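You operate a simulated robot arm through the tools that you are given. There is no shell and no other tool. Be economical: measure what you need, move in short steps, check, and stop when the job is done.

You are at the controls of a simulated robot arm. One attempt, no reset.

TASK
Take the grey sleeve off, top the film up to two layers and lift the tyre off for checking.
Fine: roll in, crank round, roll back out before the lift; sleeve and tyre lie side by side on the bench. Where these are worked on the way, their far stop is far enough and under half their travel is too little: film roll.
Where things are to end (x, y in the base frame): grey sleeve within 60 mm of [1040, -370]; white-lined small tyre within 60 mm of [790, -130].
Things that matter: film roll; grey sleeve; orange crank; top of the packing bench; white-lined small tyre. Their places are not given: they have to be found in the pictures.

Only the result counts: the job must be done as asked and must still hold three seconds after the hand-in. Knocking over, shifting, dropping, spilling or breaking anything else fails it.

THE ROBOT
A 7-joint arm with a two-finger parallel gripper, fixed in place. Base frame: the origin is at the foot of the arm, x ahead of it, y to its left, z up; the work surface is at about z = 880. Units: mm, rad, N and s.
Its first joint turns from -2.897 to 2.897 rad. Payload 4.4 kg.
The TCP is the grasp point between the finger pads, 23 mm short of the fingertips. In the tool frame z runs along the fingers and y along their closing line. Largest opening 94 mm; finger width 38, thickness 10; the body of the gripper, 54 by 96 mm, starts 39 mm behind the TCP.
Orientation is that of the tool frame in the base frame, as [roll, pitch, yaw] about the fixed x, y, z axes, in that order (R = Rz(yaw) Ry(pitch) Rx(roll)). With the fingers straight down and closing along the base's y, the tool's x points along the base's -x, its y along +y and its z along -z.

THE INTERFACE
- The arm moves only by the tool arm_command. Its argument "rows" is a list of rows, each a list of 2 entries, a list of its own where there are three numbers: the shift along the base's x, y, z in units of 40 mm (1.0 is 40 mm), then the turn, a rotation vector about the base's x, y, z in units of 6 degrees (1.0 is 6 degrees). In form: [[[dx, dy, dz], [rx, ry, rz]], ...]. A call has 1 to 8 rows; each row shifts and turns the commanded pose from where the row before left it. "gripper" is the gripper command, from -1 (shut) to 1 (fully open), values between in proportion, set as the call begins (left out, the last holds). A call with a number of a shift or a turn outside -1 to 1 is refused whole. Each row takes 0.2 s and may step no farther than 50 mm and 0.15 rad from the row before; otherwise, or with a gripper value out of range, the whole call is refused. A pose out of reach is approached as far as the arm can. The call stops where the force on the tool passes 40 N (or 10 N more than at its start, if that is more) or the arm is blocked; 0.2 s more then pass. The fingers move at their own pace (about 72 mm/s each) and stop on an object; they squeeze with about 26 N. The grip force told is the motor's: it shows also when the fingers shut on nothing. Time passes only in rows, and 0.2 s behind the last, so rows that do not move let the fingers close. The reply holds the time, the measured pose of the TCP, the force on the tool along the base axes, the opening and the grip force, in the units named above and with some noise, with the torque about the TCP (base axes, N m) and any sound that the robot's microphone picked up, and new pictures: "show" is both (left out), scene, wrist or none.
- Cameras (640 x 400 px; columns grow to the right, rows downward): "scene" is fixed at [66, -504.7, 1684.4]; the picture's right is [0.64, -0.77, 0.00], its down [-0.39, -0.33, -0.86] and it looks along [0.66, 0.55, -0.51] (base axes); focal length 355 px, centre (320, 200). "wrist" rides on the gripper at [86, 16, -75] in the tool frame; the picture's right is [-0.18, 0.98, 0.00], its down [-0.58, -0.11, -0.81] and it looks along [-0.79, -0.15, 0.59] (tool axes); focal length 243 px, centre (320, 200).
- point_at(camera, pixels): for up to 12 pixels [column, row] of the newest picture of that camera ("zoom" is the newest enlarged one), the place [x, y, z] in the base frame of the surface seen there, good to about 3 mm, but the place of the scene camera against the robot may be out by one fixed shift of up to 25 mm in any direction. No time passes.
- enlarge(camera, box): a new picture of the part [left, top, right, bottom] of that camera's present view, enlarged. No time passes.
- job_done(): hands the job in; it is judged then, once.

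Go step by step. Measure first, check grasps and placings, and put right what went wrong. The budget is 80 turns and 200 pictures, counting those below and the enlarged ones. Unless the task says otherwise, let go and move clear before handing in.

The tools are called after "Emit:" as name(argument=value, ...) on one line, values as JSON. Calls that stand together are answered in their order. arm_command: Moves the arm, as the interface text tells. Its arguments: {"type":"object","properties":{"rows":{"type":"array"},"gripper":{"type":"number"},"show":{"type":"string","enum":["both","scene","wrist","none"]}},"required":["rows"]} The other tools are called the same way: point_at (camera, pixels) gives the place of the surface under pixels of a picture; enlarge (camera, box) takes an enlarged picture of a part of a camera's view; job_done () hands the job in.

At the start:

```text
t: 0.0
eef_pos: [580.3, 175.8, 1247.0]
orientation: [-3.141, 0.0, -3.141]
contact_force: [-0.4, 0.1, 0.2]
moment: [-0.02, 0.0, 0.02]
opening: 93.8
finger_force: 0.1
```

scene: 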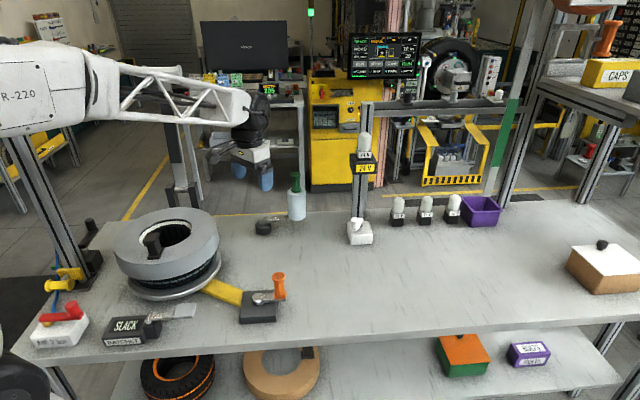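
wrist: 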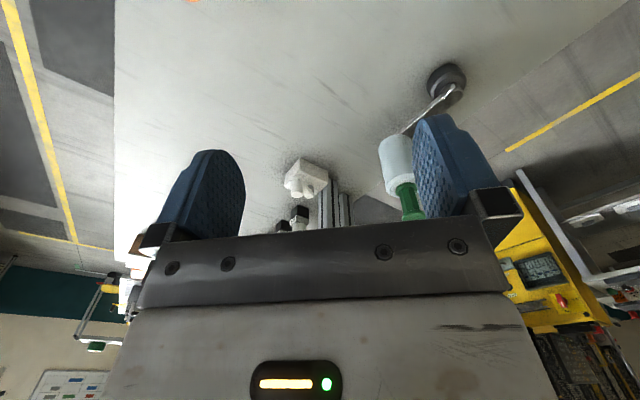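

The scene shows a turntable with a grey ring (sleeve?) on a tyre around pixel (170,245), an orange crank at (278,290), a film roll likely at (297,200). I'll enlarge these areas.

Emit:
enlarge(camera="scene", box=[20, 170, 320, 358])

Emit:
enlarge(camera="scene", box=[240, 120, 520, 295])

```text
2.13 times, centred on (170, 264) of scene
```

zoom: 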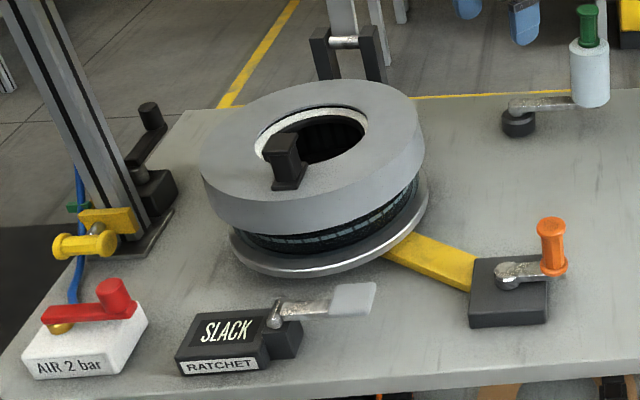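

```text
2.29 times, centred on (380, 208) of scene
```

zoom: 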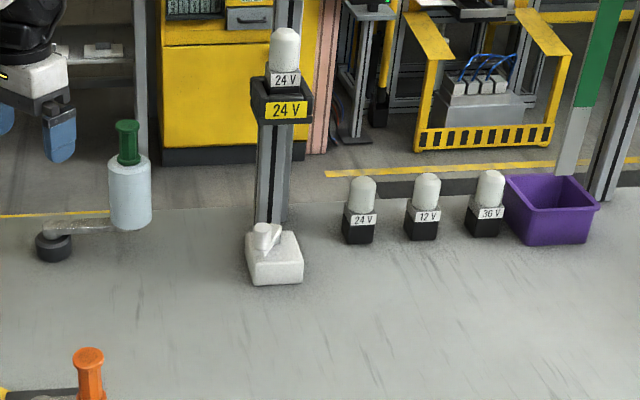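

The film roll (white cylinder, green knob at zoom (128,140)) hangs on a swing arm pivoted at the puck (55,245). Now I'll measure the key points.

Emit:
point_at(camera="scene", pixels=[[152, 235], [155, 255], [296, 176], [296, 205], [264, 224], [278, 275], [278, 292], [258, 298], [360, 226], [602, 245], [225, 292], [117, 245]])

Emit:
point_at(camera="scene", pixels=[[218, 238], [165, 208], [138, 263], [195, 212], [145, 225], [188, 240], [185, 265], [200, 280], [170, 300], [300, 330], [450, 280], [264, 312]])

```text
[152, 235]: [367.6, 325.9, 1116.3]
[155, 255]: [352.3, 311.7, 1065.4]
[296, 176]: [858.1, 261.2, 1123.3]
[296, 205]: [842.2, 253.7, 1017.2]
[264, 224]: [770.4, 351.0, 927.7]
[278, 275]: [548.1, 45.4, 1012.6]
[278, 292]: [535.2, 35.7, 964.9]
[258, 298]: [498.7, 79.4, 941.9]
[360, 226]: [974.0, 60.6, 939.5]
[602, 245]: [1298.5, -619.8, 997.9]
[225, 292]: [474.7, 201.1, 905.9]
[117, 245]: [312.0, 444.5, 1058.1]
```

```text
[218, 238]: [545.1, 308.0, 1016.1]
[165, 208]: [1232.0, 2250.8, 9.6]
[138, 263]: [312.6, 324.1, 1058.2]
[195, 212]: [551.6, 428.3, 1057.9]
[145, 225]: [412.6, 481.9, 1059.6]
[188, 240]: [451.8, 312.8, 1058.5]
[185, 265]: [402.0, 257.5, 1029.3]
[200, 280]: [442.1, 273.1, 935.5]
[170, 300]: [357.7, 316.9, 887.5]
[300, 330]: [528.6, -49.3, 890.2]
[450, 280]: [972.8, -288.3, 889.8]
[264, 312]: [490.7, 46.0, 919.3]
```

Table reads z≈889 rather than 880, so the scene camera has an offset. I'll turn the hand to view the turntable with the wrist camera.

Emit:
arm_command(rows=[[[-0.4, -0.4, 0.2], [0, 0, 1]], [[-0.4, -0.4, 0.2], [0, 0, 1]], [[-0.4, -0.4, 0.2], [0, 0, 1]], [[-0.4, -0.4, 0.2], [0, 0, 1]], [[-0.4, -0.4, 0.2], [0, 0, 1]], [[-0.4, -0.4, 0.2], [0, 0, 1]], [[-0.4, -0.4, 0.2], [0, 0, 1]], [[-0.4, -0.4, 0.2], [0, 0, 1]]], gripper=1, show="none")

Emit:
arm_command(rows=[[[0, -0.2, 0], [0, 0, 1]], [[0, -0.2, 0], [0, 0, 1]], [[0, -0.2, 0], [0, 0, 1]], [[0, -0.2, 0], [0, 0, 1]], [[0, -0.2, 0], [0, 0, 1]], [[0, 0, 0], [0, 0, 1]], [[0, 0, 0], [0, 0, 1]]])

```text
t: 1.8
eef_pos: [452.9, 45.6, 1311.2]
orientation: [3.142, 0.0, -2.3]
contact_force: [-0.4, -1.0, -0.3]
moment: [-0.01, 0.0, -0.04]
opening: 93.8
finger_force: 0.1
```

```text
t: 3.4
eef_pos: [451.8, 7.6, 1311.4]
orientation: [-3.141, 0.001, -1.568]
contact_force: [0.1, -0.1, 0.1]
moment: [0.02, 0.0, -0.01]
opening: 94.2
finger_force: 0.1
```

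scene: 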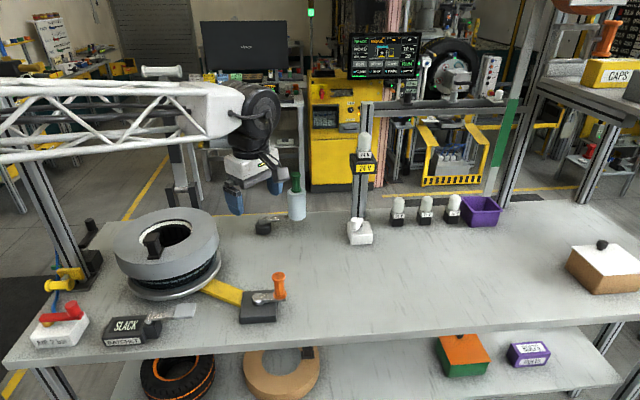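
wrist: 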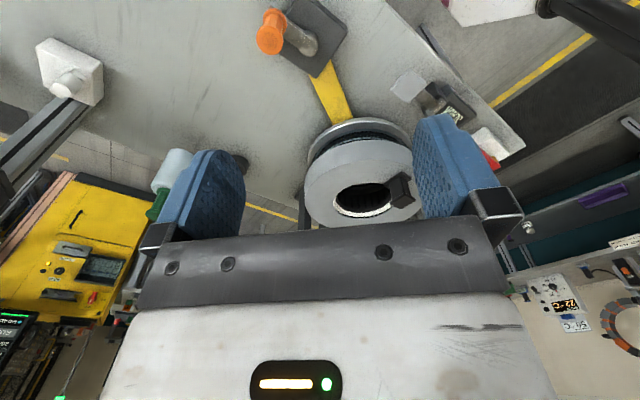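

The wrist camera now sees the sleeve (360,180), handle (402,190), crank (270,30) and roll (172,170). Measuring there.

Emit:
enlarge(camera="wrist", box=[220, 0, 480, 240])

Emit:
point_at(camera="wrist", pixels=[[309, 185], [320, 165], [350, 150], [385, 145], [345, 222], [406, 190], [395, 192], [402, 200], [265, 42], [268, 20], [310, 50], [200, 60]])

Emit:
point_at(camera="wrist", pixels=[[342, 175], [375, 165], [350, 212], [388, 208], [410, 165], [320, 210], [172, 160], [165, 185], [330, 100], [158, 205], [70, 82], [410, 88]])

```text
1.67 times, centred on (350, 120) of wrist
```

zoom: 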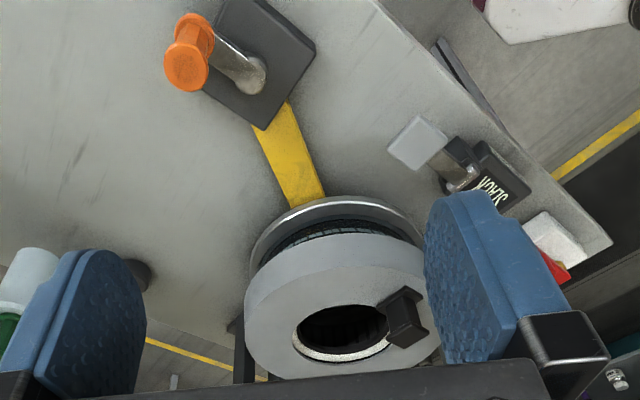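

```text
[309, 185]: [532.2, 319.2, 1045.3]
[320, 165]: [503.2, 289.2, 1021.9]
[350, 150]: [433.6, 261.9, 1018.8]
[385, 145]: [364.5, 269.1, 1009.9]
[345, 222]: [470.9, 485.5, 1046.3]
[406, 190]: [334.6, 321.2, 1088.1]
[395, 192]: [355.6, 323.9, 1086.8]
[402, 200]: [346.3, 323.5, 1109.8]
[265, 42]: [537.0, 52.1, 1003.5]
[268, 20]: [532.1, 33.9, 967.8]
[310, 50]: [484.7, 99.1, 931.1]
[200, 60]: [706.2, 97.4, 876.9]
```

```text
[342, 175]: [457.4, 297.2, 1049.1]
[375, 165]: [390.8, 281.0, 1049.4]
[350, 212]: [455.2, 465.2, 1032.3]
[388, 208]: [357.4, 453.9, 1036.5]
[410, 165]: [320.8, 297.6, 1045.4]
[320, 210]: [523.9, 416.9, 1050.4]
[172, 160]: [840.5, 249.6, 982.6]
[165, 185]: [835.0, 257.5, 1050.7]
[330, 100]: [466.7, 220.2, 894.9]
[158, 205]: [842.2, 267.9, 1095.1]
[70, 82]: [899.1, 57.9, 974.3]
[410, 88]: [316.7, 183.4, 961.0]
```

Emit:
enlarge(camera="scene", box=[105, 200, 225, 275])

Emit:
enlarge(camera="wrist", box=[340, 140, 436, 230])

```text
5.33 times, centred on (165, 238) of scene
```

zoom: 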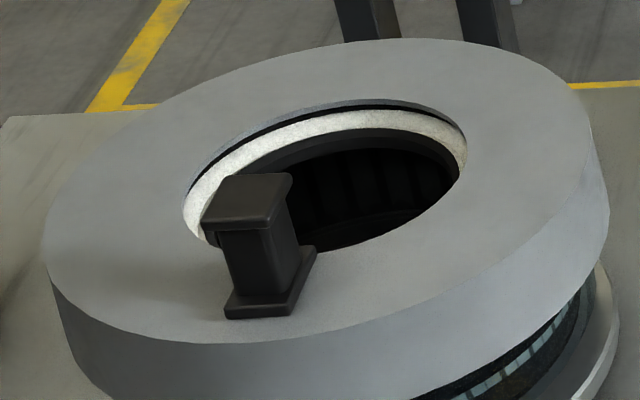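

```text
4.44 times, centred on (388, 185) of wrist
```

zoom: 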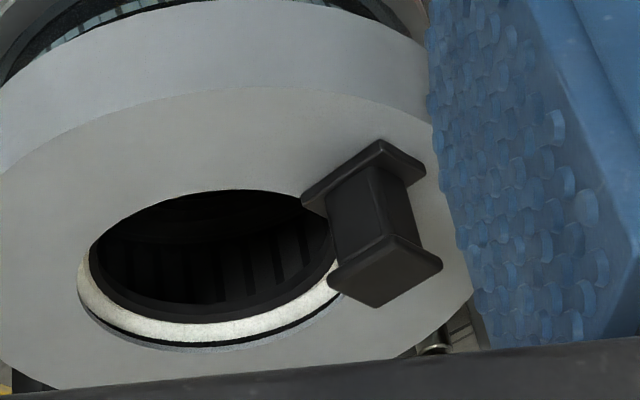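

Emit:
point_at(camera="zoom", pixels=[[20, 165], [130, 103], [280, 94], [420, 125], [330, 285], [380, 303], [438, 268], [388, 240], [385, 275], [375, 200], [310, 195], [380, 145]])

Emit:
point_at(camera="zoom", pixels=[[96, 240], [150, 205], [220, 188], [300, 195], [418, 172], [340, 240], [350, 210], [410, 205], [5, 365], [60, 382], [465, 270], [360, 350]])

```text
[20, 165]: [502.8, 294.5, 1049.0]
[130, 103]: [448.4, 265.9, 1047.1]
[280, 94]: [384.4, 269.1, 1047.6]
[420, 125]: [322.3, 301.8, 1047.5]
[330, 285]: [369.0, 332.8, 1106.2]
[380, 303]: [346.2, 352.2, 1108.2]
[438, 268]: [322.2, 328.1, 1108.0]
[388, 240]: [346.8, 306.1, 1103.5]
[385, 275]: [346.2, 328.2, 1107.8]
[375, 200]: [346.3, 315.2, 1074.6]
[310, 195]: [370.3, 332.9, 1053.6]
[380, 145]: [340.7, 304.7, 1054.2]
```

```text
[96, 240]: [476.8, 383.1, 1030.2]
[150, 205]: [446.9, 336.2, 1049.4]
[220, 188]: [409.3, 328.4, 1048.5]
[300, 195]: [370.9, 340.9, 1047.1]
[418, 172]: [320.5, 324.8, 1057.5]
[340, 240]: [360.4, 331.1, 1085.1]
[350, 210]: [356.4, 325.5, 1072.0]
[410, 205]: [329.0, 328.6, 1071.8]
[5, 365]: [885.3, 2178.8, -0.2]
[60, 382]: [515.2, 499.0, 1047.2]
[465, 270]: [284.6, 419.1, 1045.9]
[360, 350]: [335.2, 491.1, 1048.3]
```

Sleeve centre is about (415,400), radius 135, and its I-shaped handle is centred at (346,329.5), turned 45°, with its cap at z 1098–1108. I'll move above the handle with the closing line radial (yaw −45°).

Emit:
arm_command(rows=[[[-0.33, 0.98, 0], [0, 0, 0.94]], [[-0.33, 0.98, 0], [0, 0, 0.94]], [[-0.33, 0.98, 0], [0, 0, 0.94]], [[-0.33, 0.98, 0], [0, 0, 0.94]], [[-0.33, 0.98, 0], [0, 0, 0.94]], [[-0.33, 0.98, 0], [0, 0, 0.94]], [[-0.33, 0.98, 0], [0, 0, 0.94]], [[-0.33, 0.98, 0], [0, 0, 0.94]]], show="none")

Emit:
arm_command(rows=[[[0, 0.2, -1]], [[0, 0, -1]], [[0, 0, -0.5]], [[0, 0, 0]]])

```text
t: 5.2
eef_pos: [345.0, 319.3, 1313.0]
orientation: [-3.141, 0.001, -0.784]
contact_force: [-0.4, 0.1, -0.8]
moment: [0.0, -0.01, -0.01]
opening: 94.1
finger_force: 0.0
```

```text
refused: a row must be a list of 2 entries
```

Emit:
arm_command(rows=[[[0, 0.25, -1], [0, 0, 0]], [[0, 0, -1], [0, 0, 0]], [[0, 0, -0.75], [0, 0, 0]], [[0, 0, 0], [0, 0, 0]]])

```text
t: 6.2
eef_pos: [345.2, 330.6, 1201.0]
orientation: [3.141, 0.001, -0.783]
contact_force: [-1.0, 0.1, -0.3]
moment: [0.02, 0.01, 0.01]
opening: 94.0
finger_force: 0.0
```

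scene: 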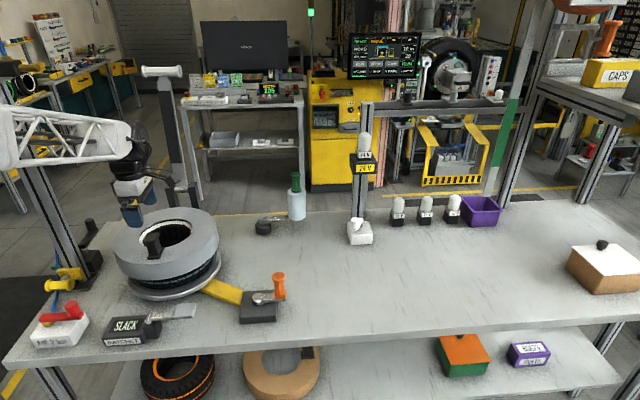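
wrist: 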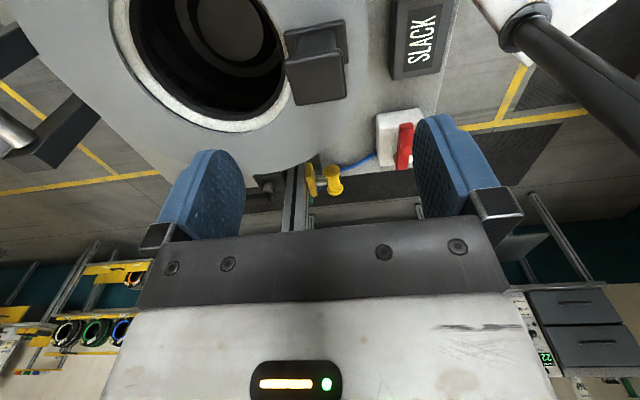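

The handle cap is visible at (318,80) in the wrist view; I'll refine its corners.

Emit:
point_at(camera="wrist", pixels=[[289, 66], [341, 60], [345, 96], [297, 103], [318, 80], [315, 40], [290, 34], [342, 23], [160, 120], [195, 30], [240, 135], [210, 60]])

```text
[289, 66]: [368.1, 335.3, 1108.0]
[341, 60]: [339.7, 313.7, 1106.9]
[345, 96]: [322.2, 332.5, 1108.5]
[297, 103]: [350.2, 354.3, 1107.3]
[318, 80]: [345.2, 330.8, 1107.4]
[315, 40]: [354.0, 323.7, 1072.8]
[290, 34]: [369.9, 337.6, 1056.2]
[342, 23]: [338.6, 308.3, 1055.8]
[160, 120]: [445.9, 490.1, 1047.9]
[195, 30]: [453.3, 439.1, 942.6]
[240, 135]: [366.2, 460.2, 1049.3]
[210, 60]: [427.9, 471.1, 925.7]
```

Cap centre is about (346,333), 35 mm radially. Descending to z≈1077 and closing.

Emit:
arm_command(rows=[[[0, 0.05, -1], [0, 0, 0]], [[0, 0, -1], [0, 0, 0]], [[0, 0, -0.7], [0, 0, 0]], [[0, 0, -0.4], [0, 0, 0]], [[0, 0, 0], [0, 0, 0]]], show="scene")

Emit:
arm_command(rows=[[[0, 0, 0], [0, 0, 0]], [[0, 0, 0], [0, 0, 0]], [[0, 0, 0], [0, 0, 0]], [[0, 0, 0], [0, 0, 0]]], gripper=-1, show="wrist")

```text
t: 7.4
eef_pos: [345.2, 333.6, 1077.2]
orientation: [-3.14, 0.0, -0.784]
contact_force: [0.1, -0.2, -0.2]
moment: [0.0, -0.03, 0.01]
opening: 93.7
finger_force: 0.2
```

scene: 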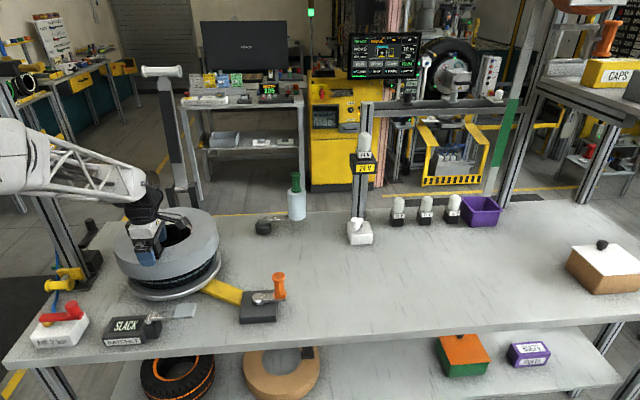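

```text
t: 8.4
eef_pos: [345.2, 332.4, 1076.7]
orientation: [-3.141, 0.0, -0.784]
contact_force: [0.6, 0.8, -0.1]
moment: [-0.04, 0.07, 0.0]
opening: 39.4
finger_force: 26.0
```

wrist: 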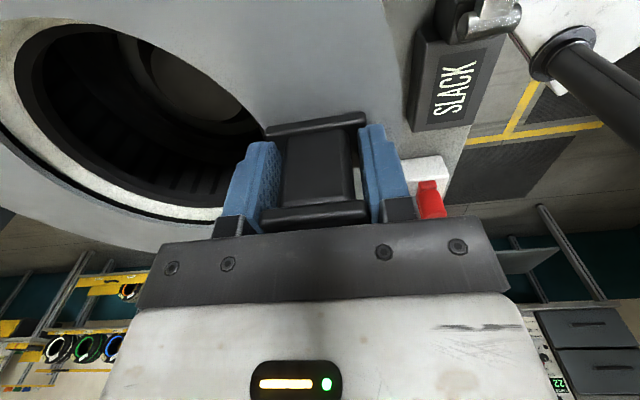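

Held at 39 mm. Lift slowly and read the force.

Emit:
arm_command(rows=[[[0, 0, 0.2], [0, 0, 0]], [[0, 0, 0.2], [0, 0, 0]], [[0, 0, 0.3], [0, 0, 0]], [[0, 0, 0.3], [0, 0, 0]], [[0, 0, 0.3], [0, 0, 0]], [[0, 0, 0], [0, 0, 0]]])

```text
t: 9.8
eef_pos: [345.1, 331.0, 1129.0]
orientation: [-3.141, 0.0, -0.785]
contact_force: [-0.2, 0.1, -1.3]
moment: [-0.1, 0.12, -0.05]
opening: 39.6
finger_force: 25.8
```

scene: 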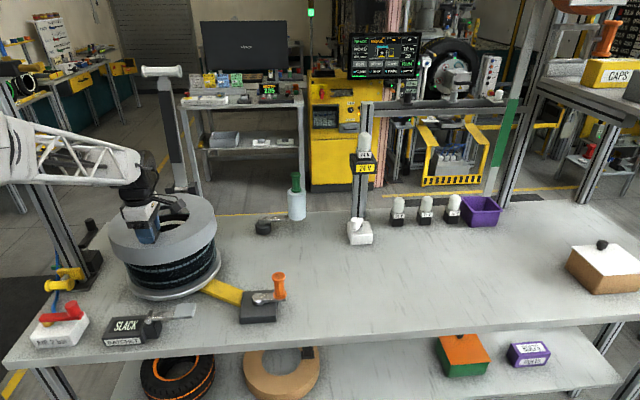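
wrist: 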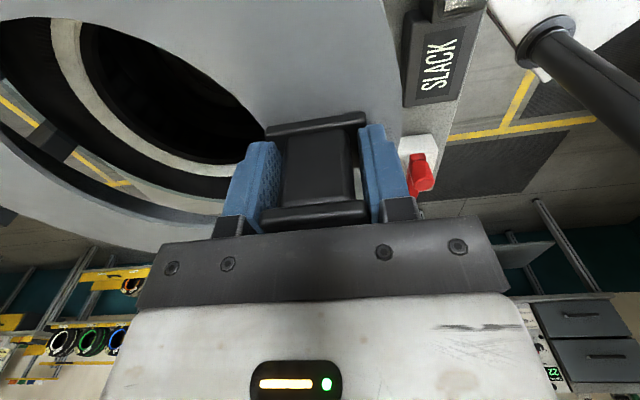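

Sleeve is light and hangs level. Raise and swing it round at constant radius to azimuth −19.6°.

Emit:
arm_command(rows=[[[0, 0, 1], [0, 0, 0]], [[0, 0, 1], [0, 0, 0]], [[0.63, -0.71, 0], [0, 0, -0.756]], [[0.57, -0.75, 0], [0, 0, -0.756]], [[0.51, -0.8, 0], [0, 0, -0.756]], [[0.445, -0.835, 0], [0, 0, -0.756]], [[0.38, -0.87, 0], [0, 0, -0.756]], [[0.31, -0.89, 0], [0, 0, -0.756]]], show="scene")

Emit:
arm_command(rows=[[[0.235, -0.92, 0], [0, 0, -0.756]], [[0.16, -0.93, 0], [0, 0, -0.756]], [[0.09, -0.94, 0], [0, 0, -0.756]], [[0.01, -0.95, 0], [0, 0, -0.756]], [[-0.06, -0.94, 0], [0, 0, -0.756]], [[-0.135, -0.935, 0], [0, 0, -0.756]], [[-0.21, -0.92, 0], [0, 0, -0.756]], [[-0.28, -0.9, 0], [0, 0, -0.756]]])

```text
t: 11.6
eef_pos: [459.6, 138.0, 1208.6]
orientation: [-3.141, -0.001, -1.261]
contact_force: [0.4, -0.1, -1.6]
moment: [-0.05, 0.13, -0.05]
opening: 39.7
finger_force: 26.0
```

scene: 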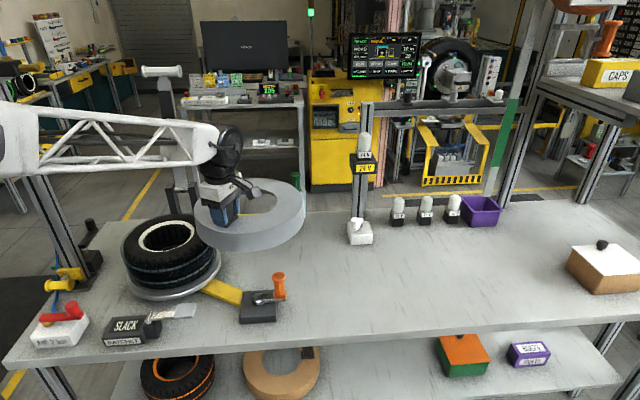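

```text
t: 13.4
eef_pos: [450.7, -161.0, 1207.4]
orientation: [-3.141, 0.0, -1.893]
contact_force: [-0.1, 0.2, -1.1]
moment: [0.04, 0.11, -0.02]
opening: 39.5
finger_force: 26.0
```

scene: 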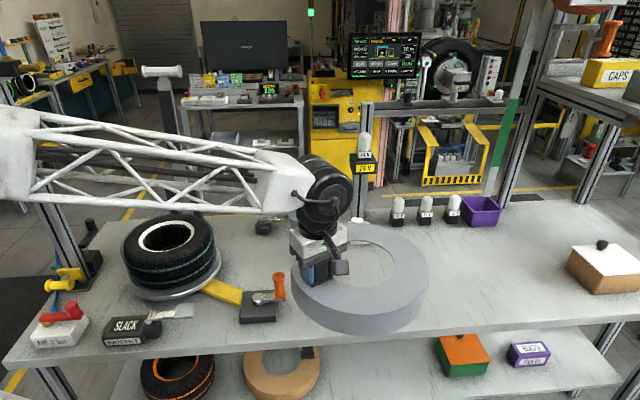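
wrist: 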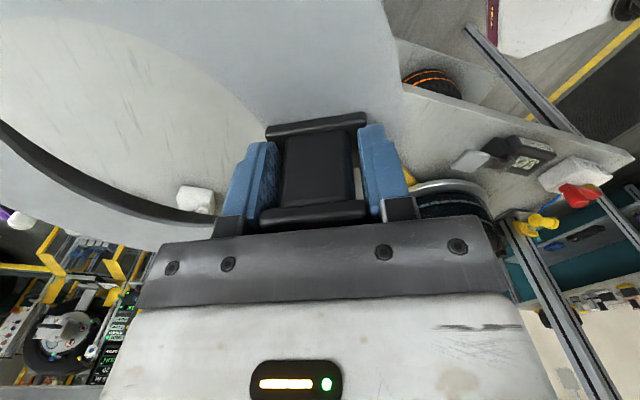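

Carried intact, and the tyre is exposed with its white lining (170,235). Now extending outward along azimuth −19.6° while lowering.

Emit:
arm_command(rows=[[[0.884, -0.314, -0.4], [0, 0, 0]], [[0.884, -0.314, -0.4], [0, 0, 0]], [[0.884, -0.314, -0.4], [0, 0, 0]], [[0.884, -0.314, -0.4], [0, 0, 0]], [[0.884, -0.314, -0.4], [0, 0, 0]], [[0.884, -0.314, -0.4], [0, 0, 0]], [[0.884, -0.314, -0.4], [0, 0, 0]], [[0.884, -0.314, -0.4], [0, 0, 0]]], show="none")

Emit:
arm_command(rows=[[[0.884, -0.314, -0.4], [0, 0, 0]], [[0.884, -0.314, -0.4], [0, 0, 0]], [[0.884, -0.314, -0.4], [0, 0, 0]], [[0.884, -0.314, -0.4], [0, 0, 0]], [[0.884, -0.314, 0], [0, 0, 0]], [[0, 0, 0], [0, 0, 0]]])

```text
t: 15.2
eef_pos: [736.0, -260.3, 1079.7]
orientation: [-3.142, -0.001, -1.892]
contact_force: [-0.2, 0.0, -0.7]
moment: [0.09, 0.1, 0.0]
opening: 39.7
finger_force: 25.9
```

```text
t: 16.6
eef_pos: [913.5, -320.9, 1015.8]
orientation: [3.141, 0.0, -1.892]
contact_force: [-0.1, 0.0, -0.6]
moment: [0.01, 0.15, 0.0]
opening: 39.8
finger_force: 26.5
```

scene: 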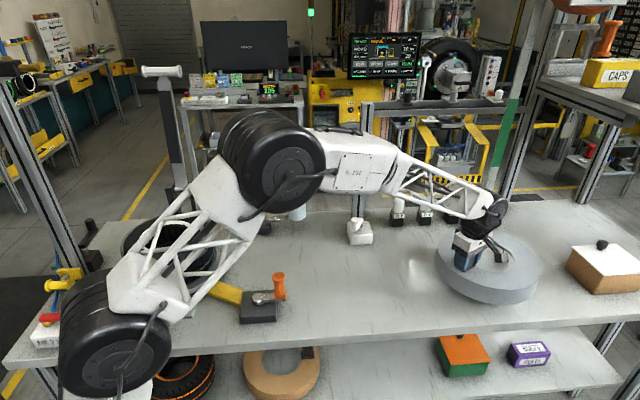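
wrist: 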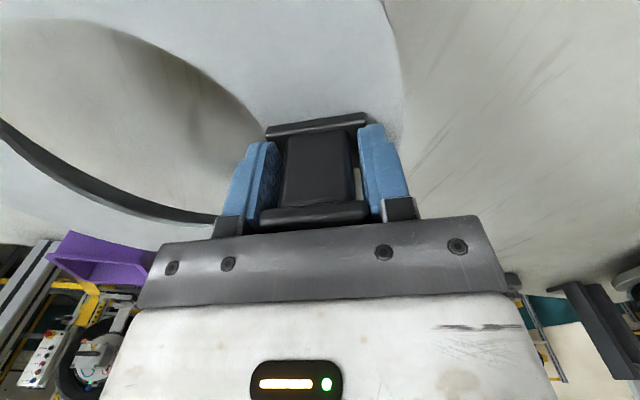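

Sleeve centre now ≈(1004,−358). Push 10 mm further and lower until touch.

Emit:
arm_command(rows=[[[0.23, -0.08, -0.5], [0, 0, 0]], [[0, 0, -0.3], [0, 0, 0]], [[0, 0, -0.3], [0, 0, 0]], [[0, 0, -0.2], [0, 0, 0]], [[0, 0, -0.2], [0, 0, 0]], [[0, 0, 0], [0, 0, 0]]], show="none")

Emit:
enlarge(camera="scene", box=[410, 180, 570, 310])

```text
t: 18.0
eef_pos: [923.4, -324.8, 960.5]
orientation: [-3.136, 0.0, -1.893]
contact_force: [-3.7, 0.0, 21.1]
moment: [0.01, -0.03, -0.03]
opening: 39.7
finger_force: 25.9
```

```text
3.08 times, centred on (490, 245) of scene
```

zoom: 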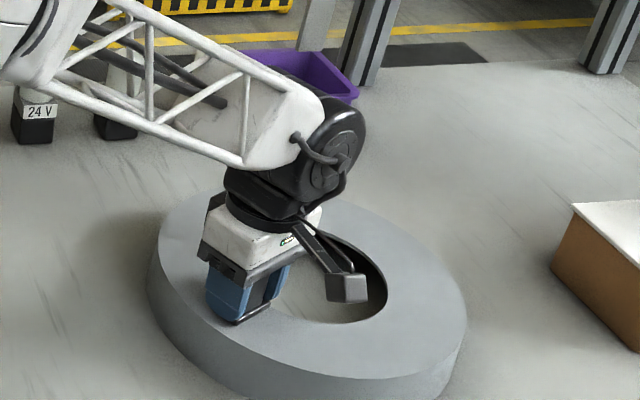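

The sleeve is on the bench (21 N upward). Ease off, release and rise straight.

Emit:
arm_command(rows=[[[0, 0, 0.1], [0, 0, 0]], [[0, 0, 0], [0, 0, 0]]], show="none")

Emit:
arm_command(rows=[[[0, 0, 0], [0, 0, 0]], [[0, 0, 0], [0, 0, 0]], [[0, 0, 0], [0, 0, 0]], [[0, 0, 0.5], [0, 0, 0]], [[0, 0, 1], [0, 0, 0]], [[0, 0, 1], [0, 0, 0]], [[0, 0, 1], [0, 0, 0]], [[0, 0, 1], [0, 0, 0]]], gripper=1)

```text
t: 18.6
eef_pos: [921.8, -326.0, 961.8]
orientation: [3.14, 0.001, -1.893]
contact_force: [-1.3, 0.4, -1.2]
moment: [0.04, 0.11, 0.0]
opening: 39.6
finger_force: 25.9
```

```text
t: 20.4
eef_pos: [921.7, -325.2, 1143.3]
orientation: [3.141, -0.001, -1.892]
contact_force: [0.8, -0.6, -0.1]
moment: [-0.04, 0.03, -0.02]
opening: 94.2
finger_force: 0.0
```

scene: 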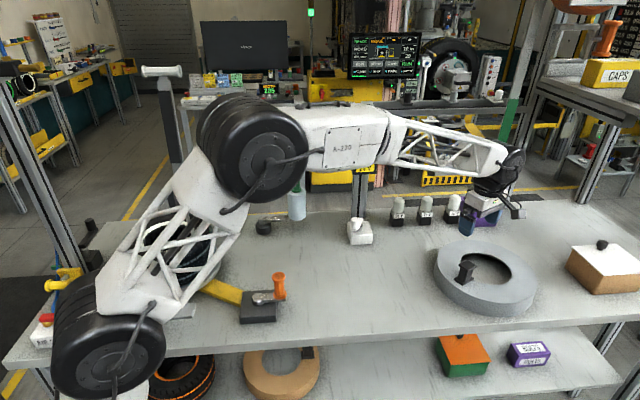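
wrist: 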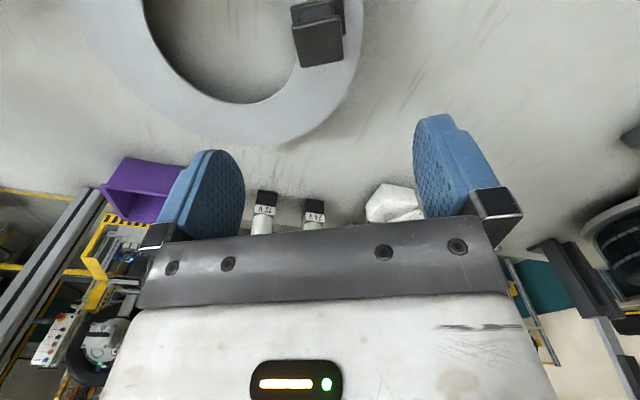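

Sleeve stands at its place. Next I'll look at the roll mechanism with the wrist camera from around (790,−50,1250).

Emit:
arm_command(rows=[[[-0.45, 0.8, 0.34], [0, 0, 0.375]], [[-0.45, 0.8, 0.34], [0, 0, 0.375]], [[-0.45, 0.8, 0.34], [0, 0, 0.375]], [[-0.45, 0.8, 0.34], [0, 0, 0.375]], [[-0.45, 0.8, 0.34], [0, 0, 0.375]], [[-0.45, 0.8, 0.34], [0, 0, 0.375]], [[-0.45, 0.8, 0.34], [0, 0, 0.375]], [[-0.45, 0.8, 0.34], [0, 0, 0.375]]])

```text
t: 22.2
eef_pos: [776.6, -68.5, 1250.3]
orientation: [3.141, 0.002, -1.579]
contact_force: [1.1, 0.2, -0.5]
moment: [-0.01, 0.03, -0.01]
opening: 94.1
finger_force: 0.0
```

scene: 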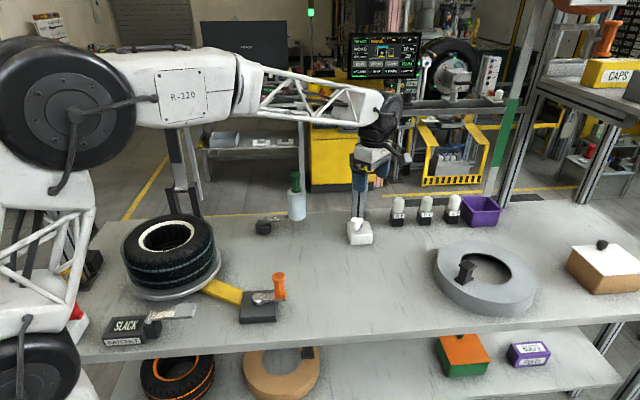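
wrist: 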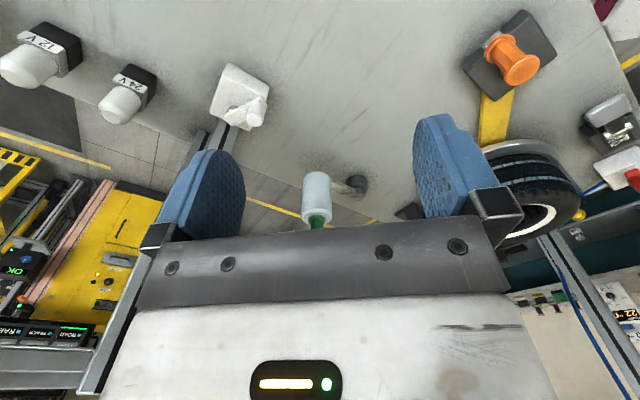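

Emit:
enlarge(camera="wrist", box=[270, 145, 400, 226])

Emit:
point_at(camera="wrist", pixels=[[303, 195], [331, 195], [317, 178], [317, 210], [316, 221], [356, 185], [345, 188], [500, 50], [515, 70], [480, 50]])

Emit:
enlarge(camera="scene", box=[80, 205, 240, 305])

```text
4.92 times, centred on (335, 186) of wrist
```

zoom: 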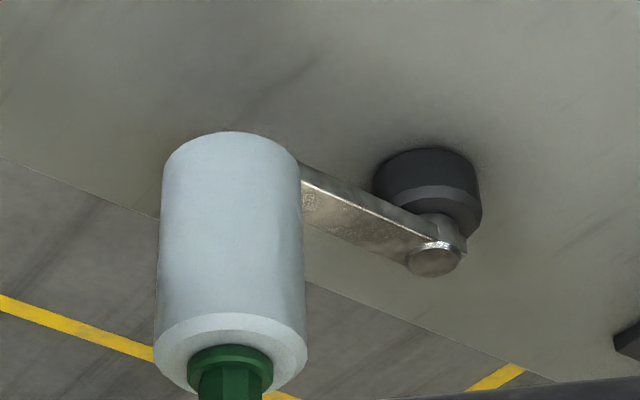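

```text
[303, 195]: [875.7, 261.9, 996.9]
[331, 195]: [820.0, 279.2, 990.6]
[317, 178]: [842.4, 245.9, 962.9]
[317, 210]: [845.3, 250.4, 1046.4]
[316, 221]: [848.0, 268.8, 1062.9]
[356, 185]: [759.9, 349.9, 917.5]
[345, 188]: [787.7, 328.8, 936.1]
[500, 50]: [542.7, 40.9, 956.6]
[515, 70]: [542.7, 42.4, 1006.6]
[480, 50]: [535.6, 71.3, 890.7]
```

```text
4.00 times, centred on (160, 255) of scene
```

zoom: 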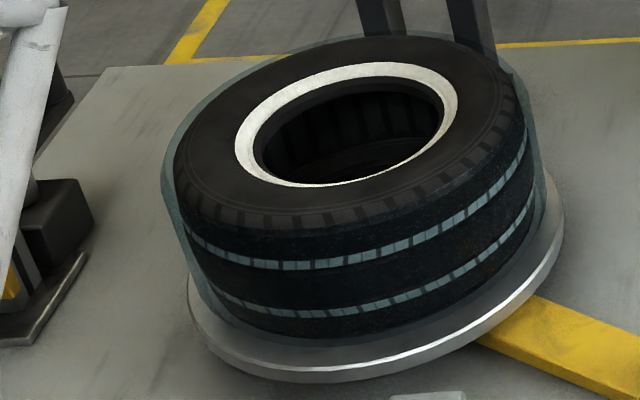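

Roll centre is about (847,274), hinge about (763,350); the tyre already carries one translucent film shell. Moving over the green knob.

Emit:
arm_command(rows=[[[0, 1, 0], [0, 0, 0]], [[0, 1, 0], [0, 0, 0]], [[0, 1, 0], [0, 0, 0]], [[0.2, 1, 0], [0, 0, 0]], [[0.3, 1, 0], [0, 0, 0]], [[0.3, 0.8, 0], [0, 0, 0]], [[0.3, 0.5, 0], [0, 0, 0]], [[0, 0, 0], [0, 0, 0]]])

```text
t: 24.0
eef_pos: [819.8, 180.6, 1249.4]
orientation: [-3.141, 0.0, -1.581]
contact_force: [0.3, 0.6, 0.4]
moment: [-0.02, 0.01, 0.0]
opening: 93.9
finger_force: 0.0
```

scene: 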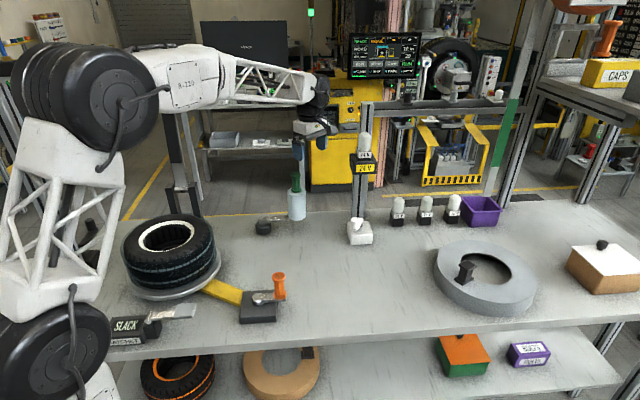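
wrist: 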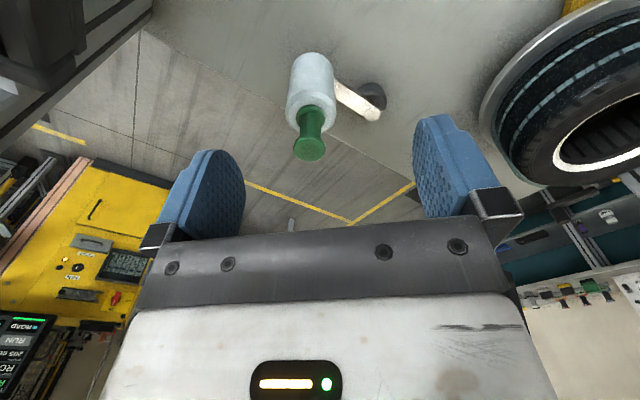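

Emit:
enlarge(camera="wrist", box=[270, 40, 400, 170])

Emit:
point_at(camera="wrist", pixels=[[294, 148], [323, 147], [309, 160], [309, 148], [310, 122], [302, 122], [317, 122], [310, 105], [289, 95], [333, 95], [371, 115], [375, 90]])

```text
3.08 times, centred on (335, 105) of wrist
```

zoom: 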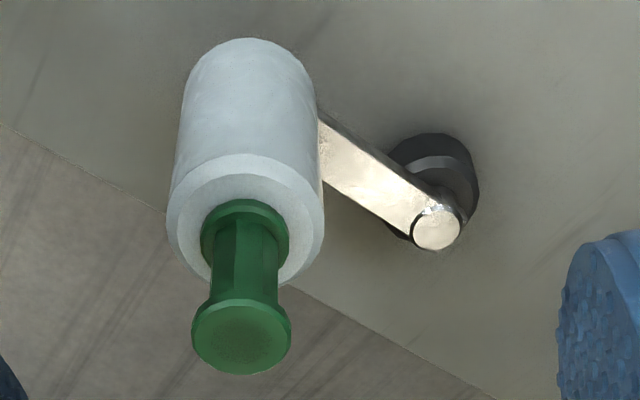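

```text
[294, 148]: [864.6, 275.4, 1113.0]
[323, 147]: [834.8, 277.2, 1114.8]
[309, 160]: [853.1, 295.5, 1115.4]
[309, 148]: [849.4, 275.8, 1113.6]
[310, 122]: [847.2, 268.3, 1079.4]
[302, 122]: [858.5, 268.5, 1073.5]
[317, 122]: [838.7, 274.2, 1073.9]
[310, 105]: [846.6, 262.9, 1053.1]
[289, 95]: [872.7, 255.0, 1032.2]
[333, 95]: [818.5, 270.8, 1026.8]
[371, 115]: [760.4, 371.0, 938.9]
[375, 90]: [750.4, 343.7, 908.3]
```

Knob centre (850,277), hinge axis about (760,370). Descend onto the knob and grip it.

Emit:
arm_command(rows=[[[0.4, 0.8, -0.5], [0, 0, 0]], [[0.35, 0.8, -0.5], [0, 0, 0]], [[0, 0.8, -0.5], [0, 0, 0]], [[0, 0, -1], [0, 0, 0]], [[0, 0, -1], [0, 0, 0]], [[0, 0, -0.5], [0, 0, 0]], [[0, 0, 0], [0, 0, 0]]], show="wrist")

Emit:
arm_command(rows=[[[0, 0, 0], [0, 0, 0]], [[0, 0, 0], [0, 0, 0]], [[0, 0, 0], [0, 0, 0]], [[0, 0, 0], [0, 0, 0]]], gripper=-1, show="scene")

```text
t: 25.6
eef_pos: [850.2, 277.7, 1090.4]
orientation: [-3.141, 0.001, -1.578]
contact_force: [-0.4, -0.5, -0.3]
moment: [-0.02, 0.03, -0.01]
opening: 94.0
finger_force: 0.1
```

wrist: 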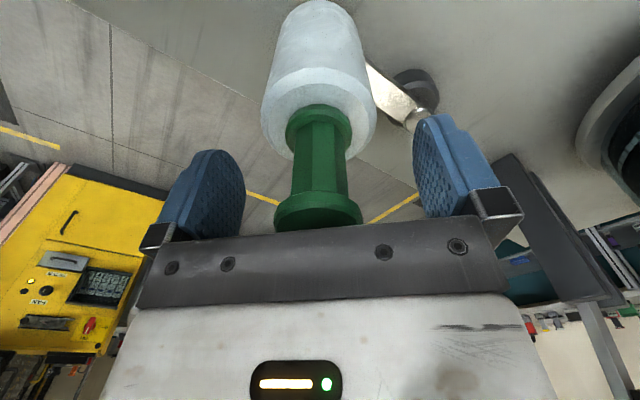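

```text
t: 26.6
eef_pos: [851.6, 276.0, 1091.1]
orientation: [-3.141, 0.0, -1.58]
contact_force: [9.6, -8.5, 0.1]
moment: [0.35, 0.06, -0.16]
opening: 36.4
finger_force: 45.0
```

scene: 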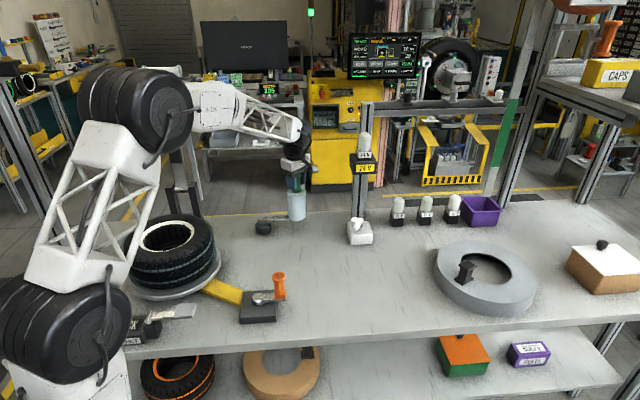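

Gripped (36 mm). Test a clockwise swing toward the turntable, about 30°.

Emit:
arm_command(rows=[[[-0.36, -0.27, 0], [0, 0, 0]], [[-0.33, -0.235, 0], [0, 0, 0]], [[-0.4, -0.18, 0], [0, 0, 0]], [[-0.4, -0.14, 0], [0, 0, 0]]])

```text
t: 27.6
eef_pos: [793.7, 245.3, 1089.8]
orientation: [3.141, -0.001, -1.577]
contact_force: [6.7, -0.4, 0.5]
moment: [0.02, 0.15, -0.59]
opening: 36.5
finger_force: 45.4
```

scene: 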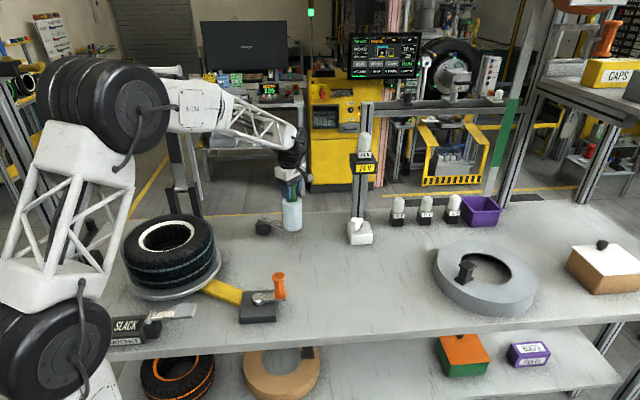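
wrist: 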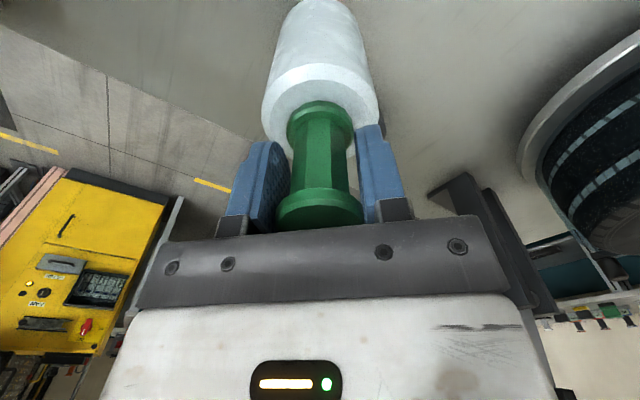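

It swings freely with modest force. Continue clockwise.

Emit:
arm_command(rows=[[[-0.44, -0.08, 0], [0, 0, -0.5]], [[-0.44, -0.02, 0], [0, 0, -0.5]], [[-0.44, 0.03, 0], [0, 0, -0.5]], [[-0.43, 0.09, 0], [0, 0, -0.5]], [[-0.41, 0.14, 0], [0, 0, -0.5]], [[-0.38, 0.2, 0], [0, 0, -0.5]]])

```text
t: 29.0
eef_pos: [689.9, 259.4, 1091.3]
orientation: [3.141, 0.0, -1.893]
contact_force: [2.2, 1.3, -9.2]
moment: [-0.02, 0.21, 0.09]
opening: 36.5
finger_force: 45.2
```

scene: 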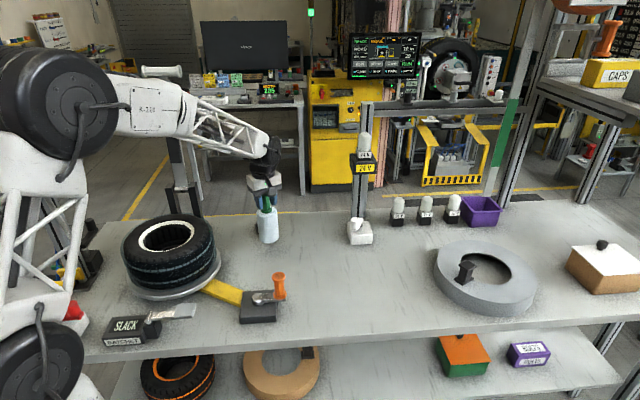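
wrist: 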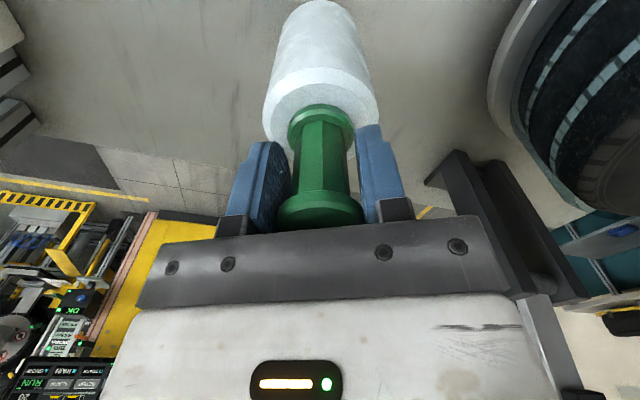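

Emit:
arm_command(rows=[[[-0.345, 0.25, 0], [0, 0, -0.5]], [[-0.31, 0.295, 0], [0, 0, -0.5]], [[-0.27, 0.33, 0], [0, 0, -0.5]], [[-0.22, 0.365, 0], [0, 0, -0.5]]])

```text
t: 30.0
eef_pos: [645.9, 309.9, 1091.2]
orientation: [-3.142, 0.002, -2.103]
contact_force: [5.6, -3.3, 9.3]
moment: [-0.24, 0.28, -0.49]
opening: 37.5
finger_force: 45.0
```

scene: 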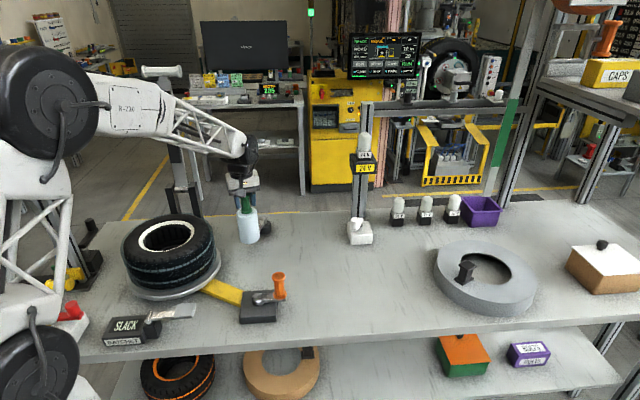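
wrist: 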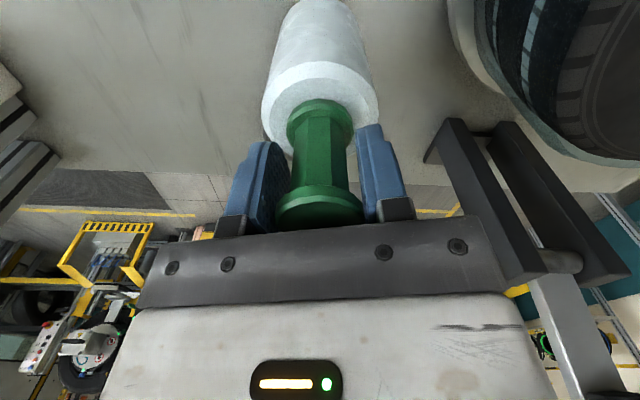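

Emit:
arm_command(rows=[[[-0.17, 0.39, 0], [0, 0, -0.5]], [[-0.12, 0.41, 0], [0, 0, -0.5]], [[-0.06, 0.42, 0], [0, 0, -0.5]]])

```text
t: 30.8
eef_pos: [632.1, 357.9, 1090.4]
orientation: [3.141, 0.002, -2.26]
contact_force: [4.1, -3.1, 13.2]
moment: [-0.11, 0.12, -0.34]
opening: 36.4
finger_force: 45.4
```

scene: 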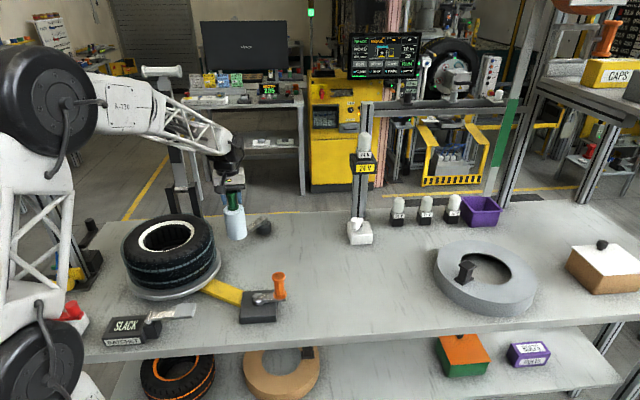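
wrist: 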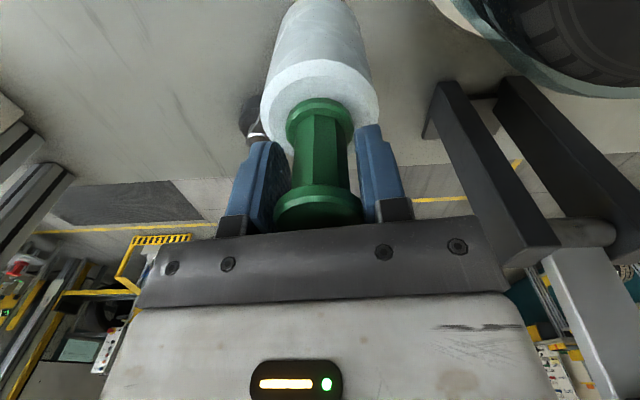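

No stop yet; arm now points at the turntable. Continue a little.

Emit:
arm_command(rows=[[[-0.01, 0.43, 0], [0, 0, -0.5]], [[0.04, 0.43, 0], [0, 0, -0.5]], [[0.1, 0.42, 0], [0, 0, -0.5]]])

```text
t: 31.6
eef_pos: [635.4, 408.7, 1090.5]
orientation: [-3.142, 0.001, -2.415]
contact_force: [3.8, -7.7, -4.0]
moment: [0.55, -0.4, -0.59]
opening: 37.8
finger_force: 45.1
```

scene: 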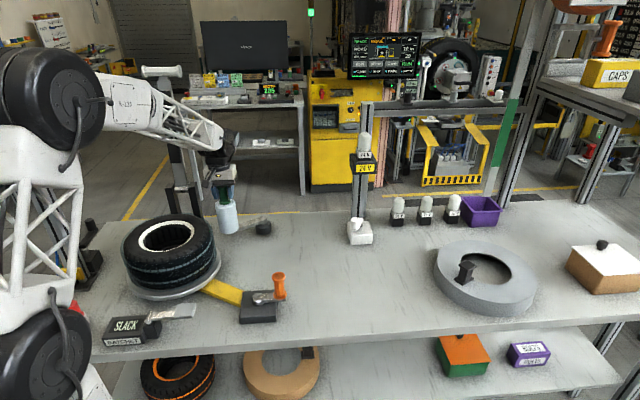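
wrist: 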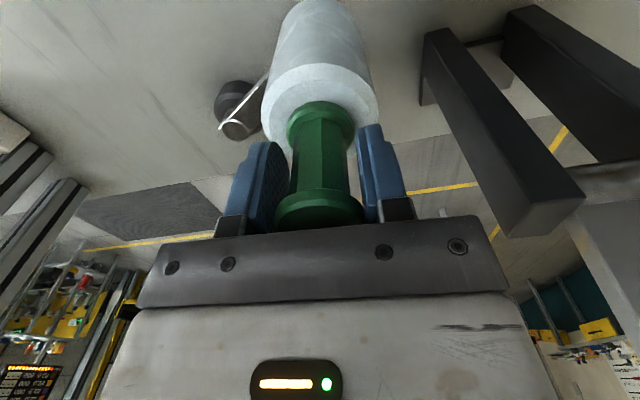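

Emit:
arm_command(rows=[[[0.15, 0.4, 0], [0, 0, -0.5]], [[0.2, 0.38, 0], [0, 0, -0.5]]], show="scene")

```text
t: 31.9
eef_pos: [638.1, 410.3, 1089.4]
orientation: [-3.14, -0.004, -2.434]
contact_force: [-4.7, -14.6, 2.4]
moment: [-0.12, 0.19, -0.2]
opening: 37.6
finger_force: 45.1
stopped in row 1: the force on the tool passed its limit at 73 N (the readings are from after the stop); the commanded pose is now the measured one
```

scene: 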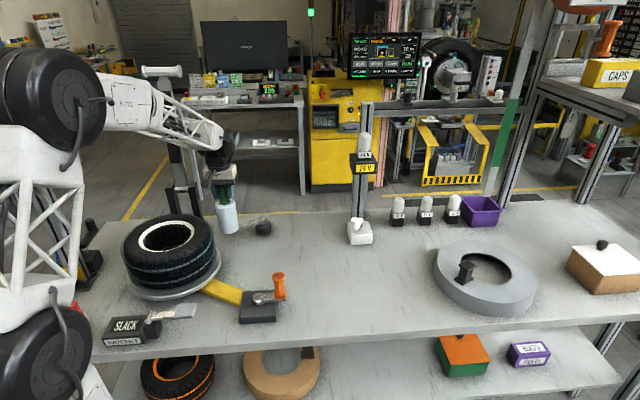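

The far stop is reached (force spike at (638,410)). Release and rise.

Emit:
arm_command(rows=[[[0, 0, 0], [0, 0, 0]], [[0, 0, 0], [0, 0, 0]], [[0, 0, 0], [0, 0, 0]], [[0, 0, 0.7], [0, 0, 0]], [[0, 0, 1], [0, 0, 0]], [[0, 0, 1], [0, 0, 0]], [[0, 0, 1], [0, 0, 0]], [[0, 0, 0], [0, 0, 0]]], gripper=1)

```text
t: 33.7
eef_pos: [638.5, 411.4, 1238.8]
orientation: [-3.141, -0.004, -2.433]
contact_force: [0.6, -0.8, 0.0]
moment: [0.02, -0.01, 0.0]
opening: 94.1
finger_force: 0.1
```

scene: 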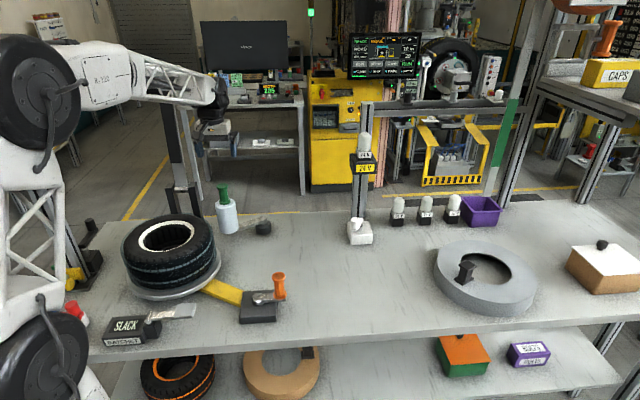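
wrist: 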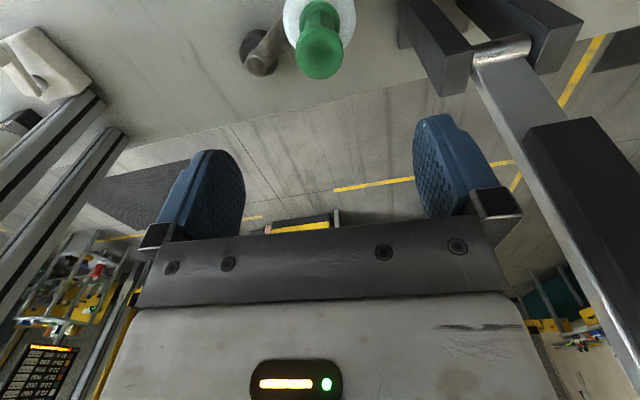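

The roll stays in (knob at (222,190) scene). Now move to view the crank.

Emit:
arm_command(rows=[[[-0.25, -1, 0], [0, 0, 1]], [[-0.25, -1, 0], [0, 0, 1]], [[-0.25, -1, 0], [0, 0, 1]], [[-0.25, -1, 0], [0, 0, 1]], [[-0.25, -1, 0], [0, 0, 1]], [[-0.25, -1, 0], [0, 0, 1]], [[-0.25, -1, 0], [0, 0, 1]], [[-0.25, -1, 0], [0, 0, 1]]], show="none")

Emit:
arm_command(rows=[[[-0.25, -1, -0.5], [0, 0, 0.25]], [[-0.25, -1, -0.5], [0, 0, 0]], [[-0.25, -1, -0.5], [0, 0, 0]], [[0, -0.5, -0.5], [0, 0, 0]], [[0, 0, 0], [0, 0, 0]]])

```text
t: 35.5
eef_pos: [559.8, 91.6, 1235.1]
orientation: [-3.141, -0.002, -1.594]
contact_force: [0.3, -0.4, -0.5]
moment: [-0.01, 0.01, 0.01]
opening: 94.0
finger_force: 0.0
```

```text
t: 36.7
eef_pos: [527.1, -47.8, 1155.6]
orientation: [-3.14, -0.002, -1.569]
contact_force: [-0.5, 0.3, -1.1]
moment: [0.01, 0.03, 0.01]
opening: 94.2
finger_force: 0.1
```

scene: 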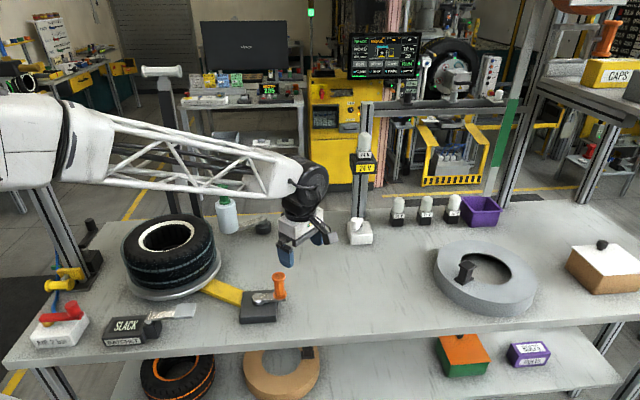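
wrist: 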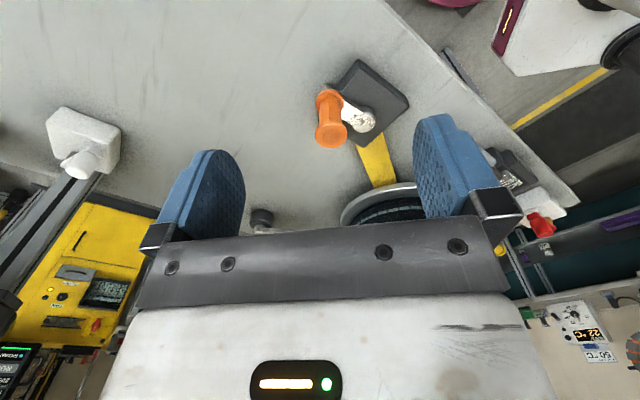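

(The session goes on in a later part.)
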